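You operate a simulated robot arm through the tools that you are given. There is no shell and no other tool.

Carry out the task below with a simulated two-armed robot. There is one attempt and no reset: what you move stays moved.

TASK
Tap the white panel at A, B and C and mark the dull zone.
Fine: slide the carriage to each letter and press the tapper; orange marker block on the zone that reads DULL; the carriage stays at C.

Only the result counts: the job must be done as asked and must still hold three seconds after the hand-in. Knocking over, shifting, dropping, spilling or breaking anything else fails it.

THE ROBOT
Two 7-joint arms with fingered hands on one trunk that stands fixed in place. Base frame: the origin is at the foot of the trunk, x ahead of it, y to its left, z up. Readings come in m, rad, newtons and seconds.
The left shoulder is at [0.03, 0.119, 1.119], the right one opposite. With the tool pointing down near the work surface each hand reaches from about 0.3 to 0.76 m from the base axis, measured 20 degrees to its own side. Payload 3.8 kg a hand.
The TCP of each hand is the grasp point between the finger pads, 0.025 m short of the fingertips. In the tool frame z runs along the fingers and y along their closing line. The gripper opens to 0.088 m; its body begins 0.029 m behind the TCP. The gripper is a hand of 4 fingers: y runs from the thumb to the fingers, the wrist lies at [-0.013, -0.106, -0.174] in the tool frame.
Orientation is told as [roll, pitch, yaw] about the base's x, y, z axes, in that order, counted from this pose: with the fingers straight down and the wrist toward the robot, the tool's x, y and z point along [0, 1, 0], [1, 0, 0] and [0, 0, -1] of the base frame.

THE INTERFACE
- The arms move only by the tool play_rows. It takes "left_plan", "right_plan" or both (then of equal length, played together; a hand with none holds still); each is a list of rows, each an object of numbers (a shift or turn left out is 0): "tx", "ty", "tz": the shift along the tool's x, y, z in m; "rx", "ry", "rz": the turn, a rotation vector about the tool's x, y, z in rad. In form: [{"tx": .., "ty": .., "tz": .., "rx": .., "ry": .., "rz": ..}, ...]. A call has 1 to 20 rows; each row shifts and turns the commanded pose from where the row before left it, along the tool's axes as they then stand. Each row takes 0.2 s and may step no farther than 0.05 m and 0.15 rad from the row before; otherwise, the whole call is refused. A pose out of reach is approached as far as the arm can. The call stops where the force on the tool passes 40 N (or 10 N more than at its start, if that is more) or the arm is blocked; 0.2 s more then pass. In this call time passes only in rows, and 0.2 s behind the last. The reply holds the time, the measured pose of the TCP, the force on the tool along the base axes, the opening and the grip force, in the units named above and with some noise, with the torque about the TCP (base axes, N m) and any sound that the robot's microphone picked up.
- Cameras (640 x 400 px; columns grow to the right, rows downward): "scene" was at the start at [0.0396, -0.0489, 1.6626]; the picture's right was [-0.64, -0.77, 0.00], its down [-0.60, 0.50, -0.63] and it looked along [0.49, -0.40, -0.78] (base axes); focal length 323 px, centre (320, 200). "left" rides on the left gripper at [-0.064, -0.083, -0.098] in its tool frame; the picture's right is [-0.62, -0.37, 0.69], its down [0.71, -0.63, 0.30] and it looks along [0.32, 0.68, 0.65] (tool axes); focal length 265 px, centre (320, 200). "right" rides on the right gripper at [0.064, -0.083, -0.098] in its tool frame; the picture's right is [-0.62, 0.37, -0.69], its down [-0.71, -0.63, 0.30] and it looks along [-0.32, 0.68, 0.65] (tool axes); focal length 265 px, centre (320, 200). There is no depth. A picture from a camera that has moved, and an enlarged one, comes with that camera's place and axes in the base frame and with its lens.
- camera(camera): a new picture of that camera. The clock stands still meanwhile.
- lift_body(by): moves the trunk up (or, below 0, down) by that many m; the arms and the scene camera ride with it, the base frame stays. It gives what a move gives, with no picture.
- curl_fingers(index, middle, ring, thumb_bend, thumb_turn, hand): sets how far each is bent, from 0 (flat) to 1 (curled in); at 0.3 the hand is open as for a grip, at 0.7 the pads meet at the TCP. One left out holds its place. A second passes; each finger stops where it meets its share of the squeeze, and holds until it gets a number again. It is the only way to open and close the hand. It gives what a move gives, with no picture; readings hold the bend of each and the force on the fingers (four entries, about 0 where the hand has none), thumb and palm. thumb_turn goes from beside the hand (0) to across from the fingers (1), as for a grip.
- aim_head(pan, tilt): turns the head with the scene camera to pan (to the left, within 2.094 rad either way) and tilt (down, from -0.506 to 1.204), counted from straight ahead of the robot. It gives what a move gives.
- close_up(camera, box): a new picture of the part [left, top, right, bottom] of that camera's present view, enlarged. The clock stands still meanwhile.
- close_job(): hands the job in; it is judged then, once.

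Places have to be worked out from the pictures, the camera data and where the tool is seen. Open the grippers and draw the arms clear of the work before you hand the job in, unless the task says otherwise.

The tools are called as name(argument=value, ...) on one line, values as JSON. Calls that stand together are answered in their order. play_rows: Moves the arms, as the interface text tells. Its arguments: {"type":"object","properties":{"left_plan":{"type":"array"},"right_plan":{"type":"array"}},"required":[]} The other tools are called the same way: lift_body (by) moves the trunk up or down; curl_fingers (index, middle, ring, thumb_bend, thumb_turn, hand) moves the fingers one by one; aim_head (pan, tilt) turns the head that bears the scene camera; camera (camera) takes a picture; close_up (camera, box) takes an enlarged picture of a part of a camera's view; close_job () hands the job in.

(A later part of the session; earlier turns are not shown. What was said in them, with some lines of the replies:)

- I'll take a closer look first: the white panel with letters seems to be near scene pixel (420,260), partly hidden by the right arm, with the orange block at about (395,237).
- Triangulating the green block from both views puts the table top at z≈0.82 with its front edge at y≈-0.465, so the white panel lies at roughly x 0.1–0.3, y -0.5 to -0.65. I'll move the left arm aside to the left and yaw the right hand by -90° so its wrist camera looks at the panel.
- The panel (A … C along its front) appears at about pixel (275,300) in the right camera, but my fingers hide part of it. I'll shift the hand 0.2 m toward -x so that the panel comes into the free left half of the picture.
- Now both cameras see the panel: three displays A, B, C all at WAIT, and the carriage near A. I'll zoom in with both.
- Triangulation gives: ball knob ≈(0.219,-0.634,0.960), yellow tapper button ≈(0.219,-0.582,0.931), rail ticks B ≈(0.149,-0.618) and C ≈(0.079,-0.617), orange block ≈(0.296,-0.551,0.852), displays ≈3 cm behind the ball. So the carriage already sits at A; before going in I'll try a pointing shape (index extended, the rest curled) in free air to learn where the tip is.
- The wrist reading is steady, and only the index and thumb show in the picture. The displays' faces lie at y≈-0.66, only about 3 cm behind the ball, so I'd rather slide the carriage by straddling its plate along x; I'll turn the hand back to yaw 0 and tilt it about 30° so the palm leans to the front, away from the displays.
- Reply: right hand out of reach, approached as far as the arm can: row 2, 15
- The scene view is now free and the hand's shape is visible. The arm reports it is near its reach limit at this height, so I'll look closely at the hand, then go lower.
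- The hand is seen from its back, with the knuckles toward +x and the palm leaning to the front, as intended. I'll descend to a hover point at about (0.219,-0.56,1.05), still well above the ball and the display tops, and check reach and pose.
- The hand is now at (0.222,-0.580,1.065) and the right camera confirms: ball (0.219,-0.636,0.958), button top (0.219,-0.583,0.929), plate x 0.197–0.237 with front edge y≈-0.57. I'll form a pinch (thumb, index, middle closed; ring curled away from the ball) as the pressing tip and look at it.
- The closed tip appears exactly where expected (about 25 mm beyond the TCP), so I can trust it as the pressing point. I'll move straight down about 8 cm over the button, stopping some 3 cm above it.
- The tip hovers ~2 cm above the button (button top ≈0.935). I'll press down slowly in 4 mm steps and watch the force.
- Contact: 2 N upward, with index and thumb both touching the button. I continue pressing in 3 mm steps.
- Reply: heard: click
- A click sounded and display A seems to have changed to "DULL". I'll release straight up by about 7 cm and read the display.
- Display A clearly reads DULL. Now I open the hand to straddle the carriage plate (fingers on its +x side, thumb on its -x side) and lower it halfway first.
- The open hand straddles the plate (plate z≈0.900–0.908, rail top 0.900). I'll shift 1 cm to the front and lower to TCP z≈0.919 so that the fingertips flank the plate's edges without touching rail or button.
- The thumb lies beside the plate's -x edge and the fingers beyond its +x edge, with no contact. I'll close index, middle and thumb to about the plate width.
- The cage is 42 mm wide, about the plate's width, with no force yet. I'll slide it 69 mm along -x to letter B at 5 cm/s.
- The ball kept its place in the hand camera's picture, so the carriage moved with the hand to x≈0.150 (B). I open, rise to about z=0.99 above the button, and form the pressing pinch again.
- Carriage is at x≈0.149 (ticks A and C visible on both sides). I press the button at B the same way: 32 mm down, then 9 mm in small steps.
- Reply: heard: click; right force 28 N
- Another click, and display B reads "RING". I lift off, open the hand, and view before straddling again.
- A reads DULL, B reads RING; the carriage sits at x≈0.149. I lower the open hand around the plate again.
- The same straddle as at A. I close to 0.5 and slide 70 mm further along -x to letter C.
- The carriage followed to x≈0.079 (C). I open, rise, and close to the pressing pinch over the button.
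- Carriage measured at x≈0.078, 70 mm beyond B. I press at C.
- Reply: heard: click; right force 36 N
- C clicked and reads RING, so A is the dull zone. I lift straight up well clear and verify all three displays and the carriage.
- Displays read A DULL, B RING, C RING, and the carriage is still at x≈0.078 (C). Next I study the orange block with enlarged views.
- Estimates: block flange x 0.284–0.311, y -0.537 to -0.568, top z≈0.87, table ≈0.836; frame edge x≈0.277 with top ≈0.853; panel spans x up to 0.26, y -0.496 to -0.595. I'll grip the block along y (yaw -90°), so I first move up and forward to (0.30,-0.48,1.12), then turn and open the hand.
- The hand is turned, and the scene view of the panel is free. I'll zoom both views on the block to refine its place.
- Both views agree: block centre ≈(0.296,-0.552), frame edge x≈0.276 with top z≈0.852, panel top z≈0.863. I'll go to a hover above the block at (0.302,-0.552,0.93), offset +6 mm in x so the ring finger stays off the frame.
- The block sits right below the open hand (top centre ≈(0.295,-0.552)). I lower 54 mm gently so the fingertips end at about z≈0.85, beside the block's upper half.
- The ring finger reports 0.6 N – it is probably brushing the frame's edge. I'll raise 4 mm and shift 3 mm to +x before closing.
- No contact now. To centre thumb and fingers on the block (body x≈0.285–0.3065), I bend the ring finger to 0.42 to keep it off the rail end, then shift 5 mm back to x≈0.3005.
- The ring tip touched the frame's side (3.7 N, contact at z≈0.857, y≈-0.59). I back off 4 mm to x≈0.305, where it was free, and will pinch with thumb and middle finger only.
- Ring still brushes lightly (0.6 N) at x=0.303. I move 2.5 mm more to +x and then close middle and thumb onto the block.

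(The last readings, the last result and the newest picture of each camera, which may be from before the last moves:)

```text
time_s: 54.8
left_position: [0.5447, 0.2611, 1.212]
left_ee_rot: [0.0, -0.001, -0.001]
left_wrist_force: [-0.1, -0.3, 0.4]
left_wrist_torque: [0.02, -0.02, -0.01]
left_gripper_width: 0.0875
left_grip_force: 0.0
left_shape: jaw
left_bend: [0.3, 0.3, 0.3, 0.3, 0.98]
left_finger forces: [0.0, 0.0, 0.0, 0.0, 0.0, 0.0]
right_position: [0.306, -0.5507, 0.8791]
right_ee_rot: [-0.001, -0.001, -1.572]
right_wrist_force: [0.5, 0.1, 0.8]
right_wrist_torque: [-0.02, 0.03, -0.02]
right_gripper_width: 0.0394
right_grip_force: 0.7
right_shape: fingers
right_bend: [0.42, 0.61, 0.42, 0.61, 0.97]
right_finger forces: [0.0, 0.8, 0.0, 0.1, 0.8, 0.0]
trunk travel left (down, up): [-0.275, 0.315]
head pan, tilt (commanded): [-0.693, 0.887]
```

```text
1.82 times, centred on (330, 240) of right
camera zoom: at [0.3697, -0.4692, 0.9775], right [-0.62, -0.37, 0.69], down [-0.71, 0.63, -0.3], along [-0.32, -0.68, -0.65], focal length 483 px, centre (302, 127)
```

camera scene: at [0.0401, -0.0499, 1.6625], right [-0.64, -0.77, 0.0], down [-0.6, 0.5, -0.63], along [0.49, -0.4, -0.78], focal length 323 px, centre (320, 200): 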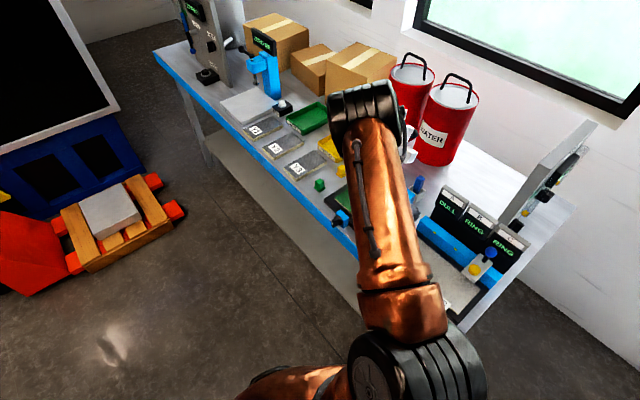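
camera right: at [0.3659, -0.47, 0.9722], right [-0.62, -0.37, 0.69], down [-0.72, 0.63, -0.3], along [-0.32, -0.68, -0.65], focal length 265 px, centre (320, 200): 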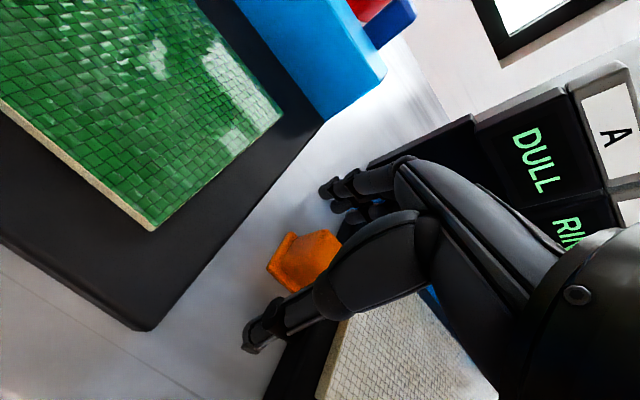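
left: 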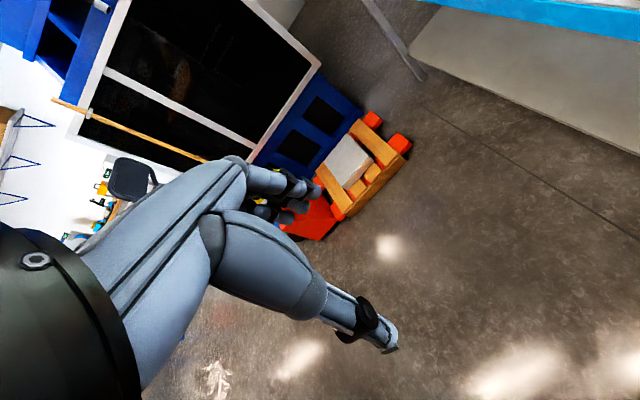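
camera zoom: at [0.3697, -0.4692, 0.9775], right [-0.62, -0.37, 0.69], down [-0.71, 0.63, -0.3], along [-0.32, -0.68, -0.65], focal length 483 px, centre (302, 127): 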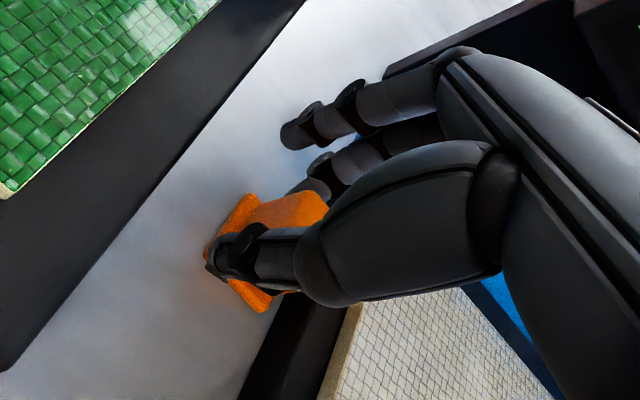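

Middle and thumb hold the block lightly (0.8 N each). I tighten the squeeze.

curl_fingers(hand="right", middle=0.75, thumb_bend=0.75)

close_up(camera="right", box=[220, 130, 440, 350])

```text
time_s: 55.8
left_position: [0.5421, 0.261, 1.2118]
left_ee_rot: [-0.001, 0.0, 0.0]
left_wrist_force: [-0.9, 0.1, 0.4]
left_wrist_torque: [0.01, 0.03, -0.02]
left_gripper_width: 0.0876
left_grip_force: 0.1
left_shape: jaw
left_bend: [0.3, 0.3, 0.3, 0.3, 0.98]
left_finger forces: [0.1, 0.1, 0.1, 0.0, 0.1, 0.0]
right_position: [0.3066, -0.551, 0.8807]
right_ee_rot: [0.0, -0.001, -1.57]
right_wrist_force: [-0.4, -0.5, -0.1]
right_wrist_torque: [0.02, 0.02, -0.01]
right_gripper_width: 0.0346
right_grip_force: 11.3
right_shape: fingers
right_bend: [0.42, 0.63, 0.42, 0.68, 0.93]
right_finger forces: [0.2, 11.3, 0.0, 0.0, 11.3, 0.1]
trunk travel left (down, up): [-0.275, 0.315]
head pan, tilt (commanded): [-0.693, 0.887]
```

```text
1.82 times, centred on (330, 240) of right
camera zoom: at [0.3696, -0.4692, 0.9775], right [-0.62, -0.37, 0.69], down [-0.71, 0.63, -0.3], along [-0.32, -0.68, -0.65], focal length 483 px, centre (302, 127)
```

zoom: 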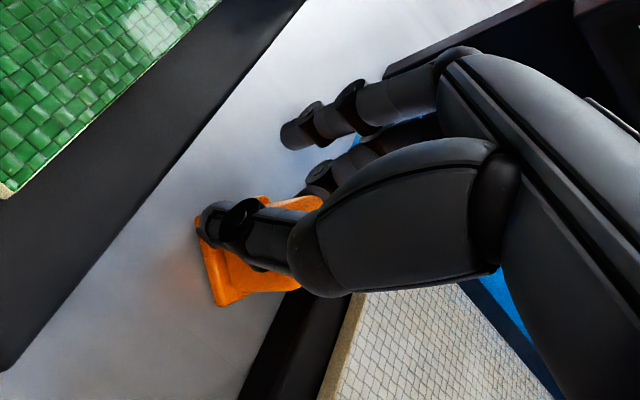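

The squeeze reached 11 N on both thumb and middle, though the block turned a little in yaw under the off-centre grip. I lift it slowly by 3 cm and check that it holds.

play_rows(right_plan=[{"tz": -0.005}, {"tz": -0.005}, {"tz": -0.005}, {"tz": -0.005}, {"tz": -0.005}, {"tz": -0.005}])

camera(camera="right")

close_up(camera="right", box=[220, 130, 440, 350])

camera(camera="scene")

```text
time_s: 57.2
left_position: [0.5441, 0.2622, 1.2121]
left_ee_rot: [0.001, 0.001, 0.001]
left_wrist_force: [0.0, -0.4, 0.2]
left_wrist_torque: [-0.02, -0.01, -0.02]
left_gripper_width: 0.0875
left_grip_force: 0.0
left_shape: jaw
left_bend: [0.3, 0.3, 0.3, 0.3, 0.98]
left_finger forces: [0.2, 0.1, 0.0, 0.0, 0.0, 0.0]
right_position: [0.3074, -0.5526, 0.9096]
right_ee_rot: [0.0, 0.0, -1.571]
right_wrist_force: [0.1, 0.3, -0.1]
right_wrist_torque: [0.0, -0.01, -0.02]
right_gripper_width: 0.0347
right_grip_force: 11.2
right_shape: fingers
right_bend: [0.42, 0.63, 0.42, 0.68, 0.93]
right_finger forces: [0.0, 11.2, 0.0, 0.0, 11.2, 0.0]
trunk travel left (down, up): [-0.275, 0.315]
head pan, tilt (commanded): [-0.693, 0.887]
```

```text
taken
camera right: at [0.3698, -0.4708, 1.0074], right [-0.62, -0.37, 0.69], down [-0.71, 0.63, -0.3], along [-0.32, -0.68, -0.65], focal length 265 px, centre (320, 200)
```

right: 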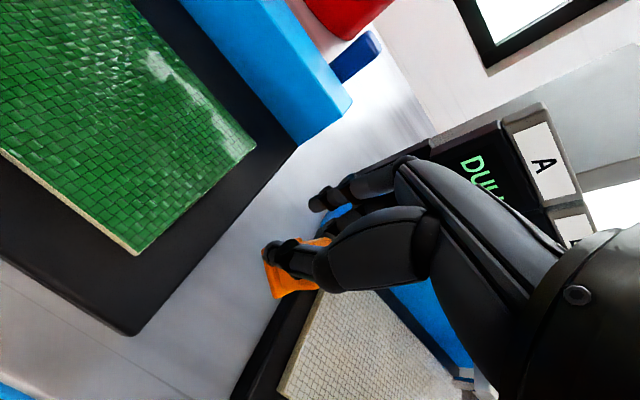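

```text
1.82 times, centred on (330, 240) of right
camera zoom: at [0.3698, -0.4708, 1.0074], right [-0.62, -0.37, 0.69], down [-0.71, 0.63, -0.3], along [-0.32, -0.68, -0.65], focal length 483 px, centre (302, 127)
```

zoom: 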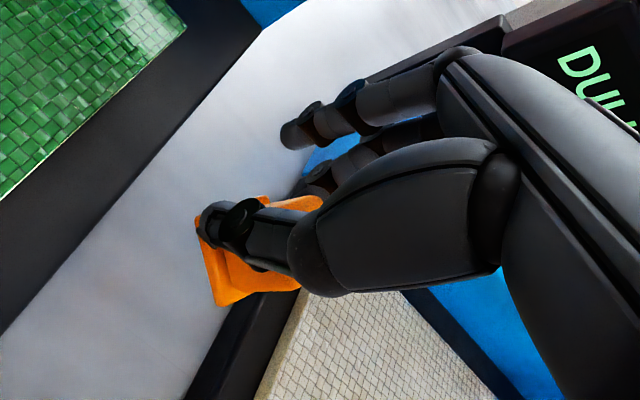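

```text
taken
camera scene: at [0.0397, -0.0487, 1.6626], right [-0.64, -0.77, 0.0], down [-0.6, 0.5, -0.63], along [0.49, -0.4, -0.78], focal length 323 px, centre (320, 200)
```

scene: 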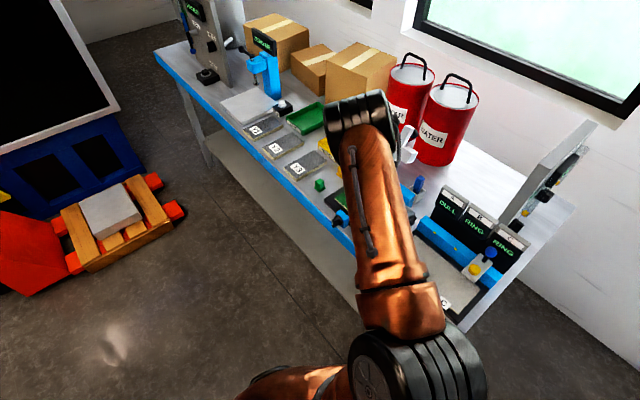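

The block is held steadily (11 N) and rises with the hand; its bottom is about 43 mm below the TCP and its centre ≈9.5 mm to -x of it. I raise to z≈0.96 and carry it over zone A, aiming the block centre at (0.219,-0.535).

play_rows(right_plan=[{"tz": -0.017}, {"tz": -0.017}, {"tz": -0.017}, {"tx": -0.0157, "ty": -0.0032}, {"tx": -0.0157, "ty": -0.0032}, {"tx": -0.0157, "ty": -0.0032}, {"tx": -0.0157, "ty": -0.0032}, {"tx": -0.0157, "ty": -0.0032}])

camera(camera="right")

camera(camera="scene")

```text
time_s: 59.0
left_position: [0.5429, 0.2609, 1.212]
left_ee_rot: [0.001, -0.001, 0.0]
left_wrist_force: [-0.5, 0.9, 0.0]
left_wrist_torque: [0.02, -0.02, 0.01]
left_gripper_width: 0.0876
left_grip_force: 0.1
left_shape: jaw
left_bend: [0.3, 0.3, 0.3, 0.3, 0.98]
left_finger forces: [0.0, 0.1, 0.0, 0.0, 0.0, 0.0]
right_position: [0.2284, -0.5355, 0.9614]
right_ee_rot: [0.0, 0.0, -1.569]
right_wrist_force: [0.3, -0.6, -0.4]
right_wrist_torque: [-0.02, -0.01, 0.01]
right_gripper_width: 0.0346
right_grip_force: 11.0
right_shape: fingers
right_bend: [0.42, 0.63, 0.42, 0.68, 0.93]
right_finger forces: [0.1, 11.1, 0.0, 0.0, 11.2, 0.0]
trunk travel left (down, up): [-0.275, 0.315]
head pan, tilt (commanded): [-0.693, 0.887]
```

```text
taken
camera right: at [0.2909, -0.4531, 1.0589], right [-0.62, -0.37, 0.69], down [-0.72, 0.63, -0.3], along [-0.32, -0.68, -0.65], focal length 265 px, centre (320, 200)
```

right: 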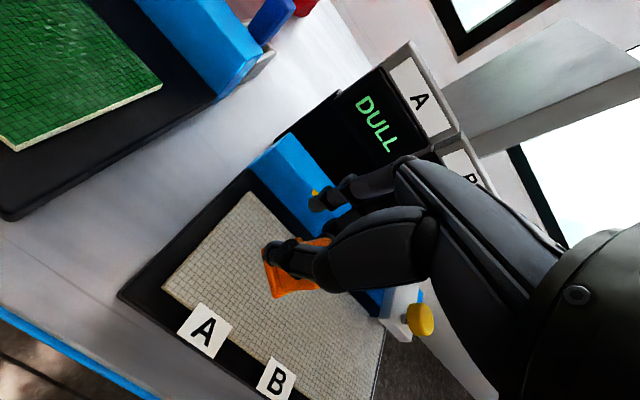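

```text
taken
camera scene: at [0.0392, -0.0488, 1.6626], right [-0.64, -0.77, 0.0], down [-0.6, 0.5, -0.63], along [0.49, -0.4, -0.78], focal length 323 px, centre (320, 200)
```

scene: 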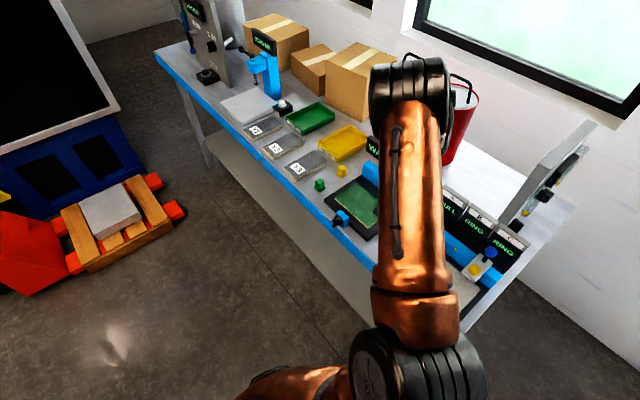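

The block hangs over zone A (centre ≈(0.219,-0.535)). I lower 46 mm, then probe downward in 2 mm steps for contact with the panel.

play_rows(right_plan=[{"tz": 0.0092}, {"tz": 0.0092}, {"tz": 0.0092}, {"tz": 0.0092}, {"tz": 0.0092}])

close_up(camera="right", box=[200, 150, 440, 390])

play_rows(right_plan=[{"tz": 0.002}, {"tz": 0.002}, {"tz": 0.002}])

```text
time_s: 60.2
left_position: [0.5433, 0.2615, 1.212]
left_ee_rot: [-0.002, 0.001, 0.001]
left_wrist_force: [-0.5, -0.6, -0.5]
left_wrist_torque: [0.0, -0.02, 0.01]
left_gripper_width: 0.0874
left_grip_force: 0.0
left_shape: jaw
left_bend: [0.3, 0.3, 0.3, 0.3, 0.98]
left_finger forces: [0.1, 0.1, 0.0, 0.0, 0.0, 0.0]
right_position: [0.2265, -0.5364, 0.9125]
right_ee_rot: [-0.001, 0.001, -1.57]
right_wrist_force: [0.1, 0.0, 0.7]
right_wrist_torque: [-0.01, 0.02, -0.01]
right_gripper_width: 0.0344
right_grip_force: 10.9
right_shape: fingers
right_bend: [0.42, 0.63, 0.42, 0.68, 0.93]
right_finger forces: [0.1, 11.2, 0.1, 0.0, 11.2, 0.0]
trunk travel left (down, up): [-0.275, 0.315]
head pan, tilt (commanded): [-0.693, 0.887]
```

```text
1.67 times, centred on (320, 270) of right
camera zoom: at [0.2895, -0.4543, 1.011], right [-0.62, -0.37, 0.69], down [-0.71, 0.63, -0.3], along [-0.32, -0.68, -0.65], focal length 442 px, centre (320, 83)
```

zoom: 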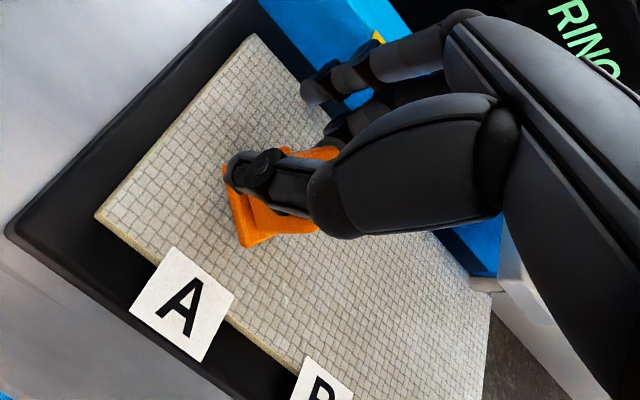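

```text
time_s: 61.0
left_position: [0.544, 0.2608, 1.2104]
left_ee_rot: [0.001, 0.001, -0.002]
left_wrist_force: [-1.0, 0.7, -0.9]
left_wrist_torque: [0.01, 0.0, 0.01]
left_gripper_width: 0.0875
left_grip_force: 0.1
left_shape: jaw
left_bend: [0.3, 0.3, 0.3, 0.3, 0.98]
left_finger forces: [0.0, 0.1, 0.1, 0.1, 0.1, 0.0]
right_position: [0.2259, -0.5361, 0.9066]
right_ee_rot: [0.0, -0.001, -1.571]
right_wrist_force: [0.1, -0.2, -0.4]
right_wrist_torque: [-0.01, 0.0, 0.01]
right_gripper_width: 0.0345
right_grip_force: 11.2
right_shape: fingers
right_bend: [0.42, 0.63, 0.42, 0.68, 0.93]
right_finger forces: [0.0, 11.0, 0.1, 0.0, 11.2, 0.1]
trunk travel left (down, up): [-0.275, 0.315]
head pan, tilt (commanded): [-0.693, 0.887]
```

No contact yet at z=0.9066. I continue in 1.5 mm steps.

play_rows(right_plan=[{"tz": 0.0015}, {"tz": 0.0015}])

close_up(camera="right", box=[200, 150, 440, 390])

```text
time_s: 61.6
left_position: [0.5438, 0.2612, 1.2132]
left_ee_rot: [0.002, 0.001, -0.001]
left_wrist_force: [-0.8, -0.1, 0.1]
left_wrist_torque: [-0.05, -0.02, 0.0]
left_gripper_width: 0.0879
left_grip_force: 0.0
left_shape: jaw
left_bend: [0.3, 0.3, 0.3, 0.3, 0.98]
left_finger forces: [0.0, 0.1, 0.1, 0.0, 0.0, 0.0]
right_position: [0.2267, -0.5356, 0.9051]
right_ee_rot: [0.0, 0.001, -1.571]
right_wrist_force: [0.5, 0.0, 0.7]
right_wrist_torque: [0.0, 0.02, 0.02]
right_gripper_width: 0.0345
right_grip_force: 11.1
right_shape: fingers
right_bend: [0.42, 0.63, 0.42, 0.68, 0.93]
right_finger forces: [0.1, 11.4, 0.1, 0.0, 11.2, 0.0]
trunk travel left (down, up): [-0.275, 0.315]
head pan, tilt (commanded): [-0.693, 0.887]
```

```text
1.67 times, centred on (320, 270) of right
camera zoom: at [0.291, -0.4544, 1.0021], right [-0.62, -0.37, 0.69], down [-0.71, 0.63, -0.3], along [-0.32, -0.68, -0.65], focal length 442 px, centre (320, 83)
```

zoom: 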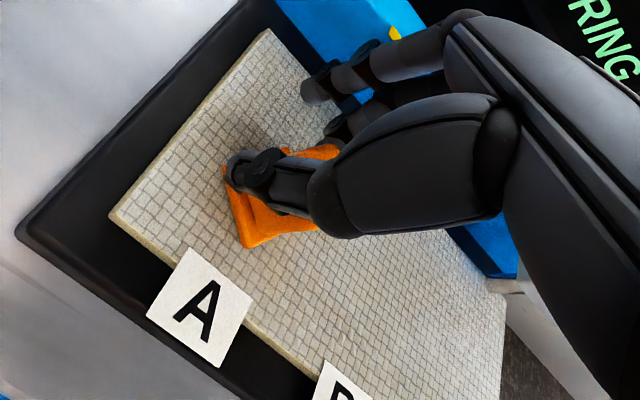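

Force is still near noise. Two more 1.5 mm steps.

play_rows(right_plan=[{"tz": 0.0015}, {"tz": 0.0015}])

```text
time_s: 62.2
left_position: [0.5438, 0.2622, 1.2117]
left_ee_rot: [0.0, -0.001, 0.0]
left_wrist_force: [-0.2, 0.8, 0.6]
left_wrist_torque: [0.0, -0.01, -0.01]
left_gripper_width: 0.0877
left_grip_force: 0.2
left_shape: jaw
left_bend: [0.3, 0.3, 0.3, 0.3, 0.98]
left_finger forces: [0.2, 0.0, 0.1, 0.0, 0.0, 0.0]
right_position: [0.2282, -0.5366, 0.9022]
right_ee_rot: [0.0, -0.003, -1.57]
right_wrist_force: [-1.0, 0.4, 7.8]
right_wrist_torque: [0.03, -0.03, 0.01]
right_gripper_width: 0.034
right_grip_force: 12.5
right_shape: fingers
right_bend: [0.42, 0.63, 0.42, 0.69, 0.93]
right_finger forces: [0.1, 12.8, 0.1, 0.1, 12.0, 0.1]
trunk travel left (down, up): [-0.275, 0.315]
head pan, tilt (commanded): [-0.693, 0.887]
```

The block rests on the panel now (7.8 N upward at z=0.902). I relax by 1 mm and open the fingers in two gentle stages.

play_rows(right_plan=[{"tz": -0.001}])

curl_fingers(hand="right", middle=0.58, thumb_bend=0.6)

curl_fingers(hand="right", index=0.4, middle=0.42, thumb_bend=0.4)

close_up(camera="right", box=[200, 150, 440, 390])

```text
time_s: 62.6
left_position: [0.5432, 0.2611, 1.2121]
left_ee_rot: [0.0, -0.001, 0.0]
left_wrist_force: [-0.7, 1.2, -0.4]
left_wrist_torque: [-0.01, -0.03, 0.04]
left_gripper_width: 0.0879
left_grip_force: 0.0
left_shape: jaw
left_bend: [0.3, 0.3, 0.3, 0.3, 0.98]
left_finger forces: [0.1, 0.0, 0.0, 0.2, 0.0, 0.0]
right_position: [0.2275, -0.5361, 0.902]
right_ee_rot: [0.001, 0.0, -1.57]
right_wrist_force: [-1.5, -0.6, 6.0]
right_wrist_torque: [0.03, -0.02, 0.05]
right_gripper_width: 0.0342
right_grip_force: 11.8
right_shape: fingers
right_bend: [0.42, 0.63, 0.42, 0.69, 0.93]
right_finger forces: [0.0, 13.0, 0.0, 0.0, 11.7, 0.0]
trunk travel left (down, up): [-0.275, 0.315]
head pan, tilt (commanded): [-0.693, 0.887]
```

```text
time_s: 63.6
left_position: [0.5437, 0.2616, 1.2113]
left_ee_rot: [-0.001, 0.0, -0.001]
left_wrist_force: [-0.3, -0.1, 0.1]
left_wrist_torque: [0.01, -0.01, -0.05]
left_gripper_width: 0.0878
left_grip_force: 0.1
left_shape: jaw
left_bend: [0.3, 0.3, 0.3, 0.3, 0.98]
left_finger forces: [0.1, 0.0, 0.0, 0.0, 0.0, 0.1]
right_position: [0.2287, -0.5372, 0.9015]
right_ee_rot: [0.0, 0.001, -1.572]
right_wrist_force: [0.0, -0.1, 0.3]
right_wrist_torque: [0.01, -0.01, 0.03]
right_gripper_width: 0.0394
right_grip_force: 0.1
right_shape: fingers
right_bend: [0.42, 0.57, 0.42, 0.6, 0.97]
right_finger forces: [0.1, 0.0, 0.0, 0.0, 0.1, 0.1]
trunk travel left (down, up): [-0.275, 0.315]
head pan, tilt (commanded): [-0.693, 0.887]
```

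```text
time_s: 64.6
left_position: [0.544, 0.2605, 1.2113]
left_ee_rot: [0.0, 0.0, 0.001]
left_wrist_force: [-0.2, -0.7, 0.0]
left_wrist_torque: [-0.01, -0.02, -0.01]
left_gripper_width: 0.0879
left_grip_force: 0.2
left_shape: jaw
left_bend: [0.3, 0.3, 0.3, 0.3, 0.98]
left_finger forces: [0.1, 0.1, 0.0, 0.1, 0.0, 0.0]
right_position: [0.2284, -0.5363, 0.9021]
right_ee_rot: [0.0, -0.001, -1.571]
right_wrist_force: [-0.3, -0.1, -0.1]
right_wrist_torque: [-0.01, -0.02, 0.0]
right_gripper_width: 0.0633
right_grip_force: 0.2
right_shape: fingers
right_bend: [0.4, 0.42, 0.42, 0.4, 0.97]
right_finger forces: [0.1, 0.0, 0.1, 0.1, 0.0, 0.0]
trunk travel left (down, up): [-0.275, 0.315]
head pan, tilt (commanded): [-0.693, 0.887]
```

```text
1.67 times, centred on (320, 270) of right
camera zoom: at [0.2916, -0.4544, 0.9997], right [-0.62, -0.37, 0.69], down [-0.71, 0.63, -0.3], along [-0.32, -0.68, -0.65], focal length 442 px, centre (320, 83)
```

zoom: 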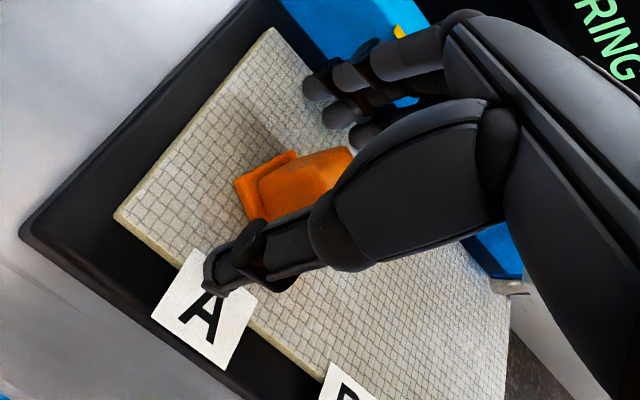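

The block is released and stands on the panel. I withdraw straight up, slowly at first.

play_rows(right_plan=[{"tz": -0.006}, {"tz": -0.01}, {"tz": -0.015}, {"tz": -0.03}, {"tz": -0.04}, {"tz": -0.04}, {"tz": -0.04}])

camera(camera="right")

camera(camera="scene")

```text
time_s: 66.2
left_position: [0.5443, 0.2625, 1.2119]
left_ee_rot: [-0.002, 0.001, 0.0]
left_wrist_force: [-0.3, -0.1, -0.1]
left_wrist_torque: [-0.02, 0.04, 0.01]
left_gripper_width: 0.0877
left_grip_force: 0.0
left_shape: jaw
left_bend: [0.3, 0.3, 0.3, 0.3, 0.98]
left_finger forces: [0.0, 0.0, 0.0, 0.0, 0.0, 0.1]
right_position: [0.228, -0.5358, 1.086]
right_ee_rot: [-0.001, 0.0, -1.571]
right_wrist_force: [-0.1, -0.3, -0.6]
right_wrist_torque: [-0.02, -0.05, 0.01]
right_gripper_width: 0.0629
right_grip_force: 0.0
right_shape: fingers
right_bend: [0.4, 0.42, 0.42, 0.4, 0.97]
right_finger forces: [0.0, 0.1, 0.0, 0.0, 0.0, 0.0]
trunk travel left (down, up): [-0.275, 0.315]
head pan, tilt (commanded): [-0.693, 0.887]
```

```text
taken
camera right: at [0.2913, -0.454, 1.1836], right [-0.62, -0.37, 0.69], down [-0.71, 0.63, -0.3], along [-0.32, -0.68, -0.65], focal length 265 px, centre (320, 200)
```

right: 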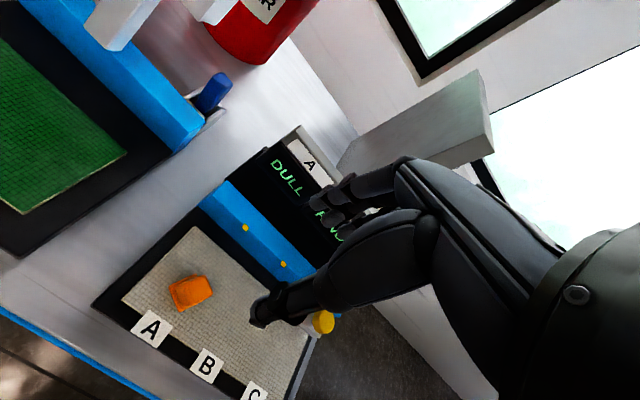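

```text
taken
camera scene: at [0.0394, -0.0474, 1.6626], right [-0.64, -0.77, 0.0], down [-0.6, 0.49, -0.63], along [0.49, -0.4, -0.78], focal length 323 px, centre (320, 200)
```

scene: 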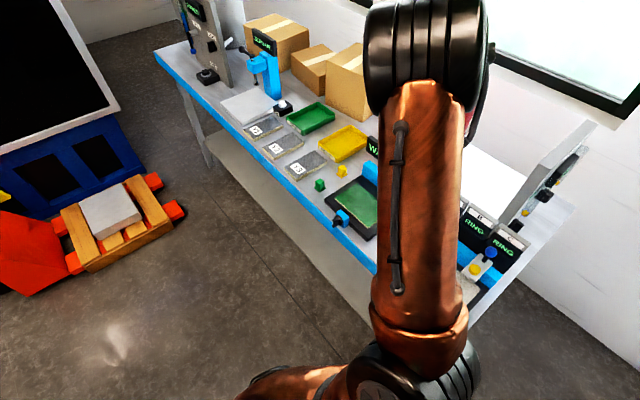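

The orange block stands on the panel by letter A. I'll retreat to the earlier high pose (0.19,-0.417,1.247), from which both cameras see the panel.

play_rows(right_plan=[{"tx": -0.0076, "ty": -0.0236, "tz": -0.0322}, {"tx": -0.0076, "ty": -0.0236, "tz": -0.0322}, {"tx": -0.0076, "ty": -0.0236, "tz": -0.0322}, {"tx": -0.0076, "ty": -0.0236, "tz": -0.0322}, {"tx": -0.0076, "ty": -0.0236, "tz": -0.0322}])

curl_fingers(hand="right", index=0.3, middle=0.3, ring=0.3, thumb_bend=0.3, thumb_turn=0.98)

camera(camera="scene")

close_up(camera="right", box=[120, 110, 350, 330])

close_up(camera="scene", box=[370, 180, 540, 330])

```text
time_s: 67.4
left_position: [0.5423, 0.2629, 1.2118]
left_ee_rot: [-0.001, 0.001, 0.0]
left_wrist_force: [0.1, 0.6, 0.3]
left_wrist_torque: [0.0, -0.02, 0.0]
left_gripper_width: 0.0877
left_grip_force: 0.1
left_shape: jaw
left_bend: [0.3, 0.3, 0.3, 0.3, 0.98]
left_finger forces: [0.1, 0.0, 0.1, 0.0, 0.0, 0.1]
right_position: [0.187, -0.4138, 1.2455]
right_ee_rot: [0.0, 0.001, -1.572]
right_wrist_force: [0.7, -0.4, 0.8]
right_wrist_torque: [0.02, -0.01, 0.02]
right_gripper_width: 0.0631
right_grip_force: 0.1
right_shape: fingers
right_bend: [0.4, 0.42, 0.42, 0.4, 0.97]
right_finger forces: [0.1, 0.0, 0.1, 0.0, 0.1, 0.0]
trunk travel left (down, up): [-0.275, 0.315]
head pan, tilt (commanded): [-0.693, 0.887]
```

```text
time_s: 68.4
left_position: [0.542, 0.2626, 1.2118]
left_ee_rot: [0.0, 0.0, 0.0]
left_wrist_force: [0.6, 0.8, -0.3]
left_wrist_torque: [-0.02, -0.01, 0.0]
left_gripper_width: 0.0877
left_grip_force: 0.0
left_shape: jaw
left_bend: [0.3, 0.3, 0.3, 0.3, 0.98]
left_finger forces: [0.1, 0.0, 0.1, 0.0, 0.1, 0.1]
right_position: [0.188, -0.4156, 1.2445]
right_ee_rot: [0.0, 0.0, -1.572]
right_wrist_force: [0.2, -0.1, 0.3]
right_wrist_torque: [0.0, 0.03, -0.03]
right_gripper_width: 0.0847
right_grip_force: 0.0
right_shape: fingers
right_bend: [0.3, 0.3, 0.3, 0.3, 0.96]
right_finger forces: [0.0, 0.0, 0.0, 0.0, 0.0, 0.0]
trunk travel left (down, up): [-0.275, 0.315]
head pan, tilt (commanded): [-0.693, 0.887]
```

```text
taken
camera scene: at [0.0396, -0.0485, 1.6626], right [-0.64, -0.77, 0.0], down [-0.6, 0.5, -0.63], along [0.49, -0.4, -0.78], focal length 323 px, centre (320, 200)
```

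scene: 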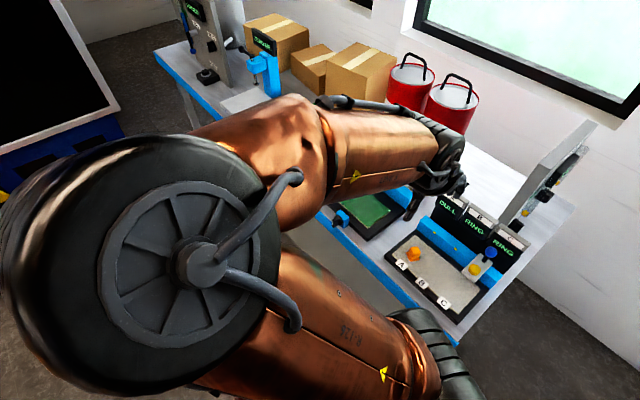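

```text
1.82 times, centred on (235, 220) of right
camera zoom: at [0.2514, -0.3334, 1.3425], right [-0.62, -0.37, 0.69], down [-0.71, 0.63, -0.3], along [-0.32, -0.68, -0.65], focal length 483 px, centre (474, 164)
```

zoom: 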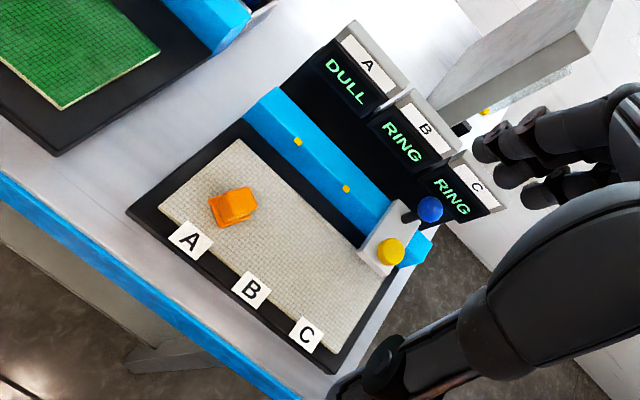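

```text
2.67 times, centred on (455, 255) of scene
camera zoom: at [0.0396, -0.0485, 1.6626], right [-0.64, -0.77, 0.0], down [-0.6, 0.5, -0.63], along [0.49, -0.4, -0.78], focal length 861 px, centre (-40, 53)
```

zoom: 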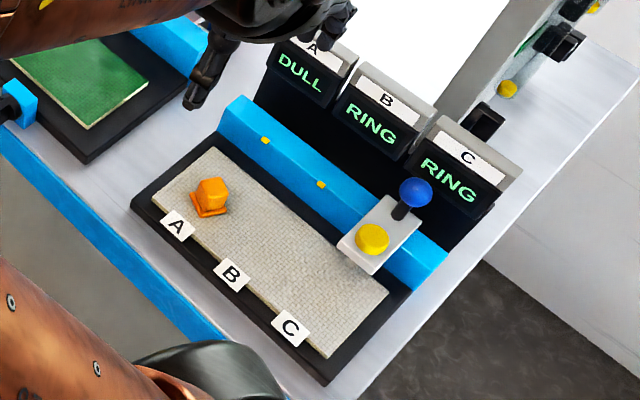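

Everything checks out: displays A DULL / B RING / C RING, the block stands upright at ≈(0.218,-0.532) in zone A, the carriage plate is centred on tick C, the station has not shifted, and both hands are open and well clear (right hand ~0.35 m above). I hand the job in.

close_job()

```text
The job is handed in.
```

The job is handed in. The panel was tapped at A, B and C, and the orange marker block stands on zone A, the one that reads DULL.

- **Readings:** all three taps clicked. The displays show A DULL, B RING and C RING.
- **Carriage:** it stays at C, and in the last picture its plate is centred on the C tick of the rail.
- **Marker block:** it sits upright, about 1 to 2 mm from the middle of zone A measured along the rail. It turned about 35° in the grip and was set down that way.
- **Other contact:** while I was gripping the block, the ring finger brushed the panel frame's edge with up to 3.7 N. The before and after pictures show no shift of the panel.

Both hands were open and drawn clear at hand-in; the right hand was about 0.35 m above the panel.
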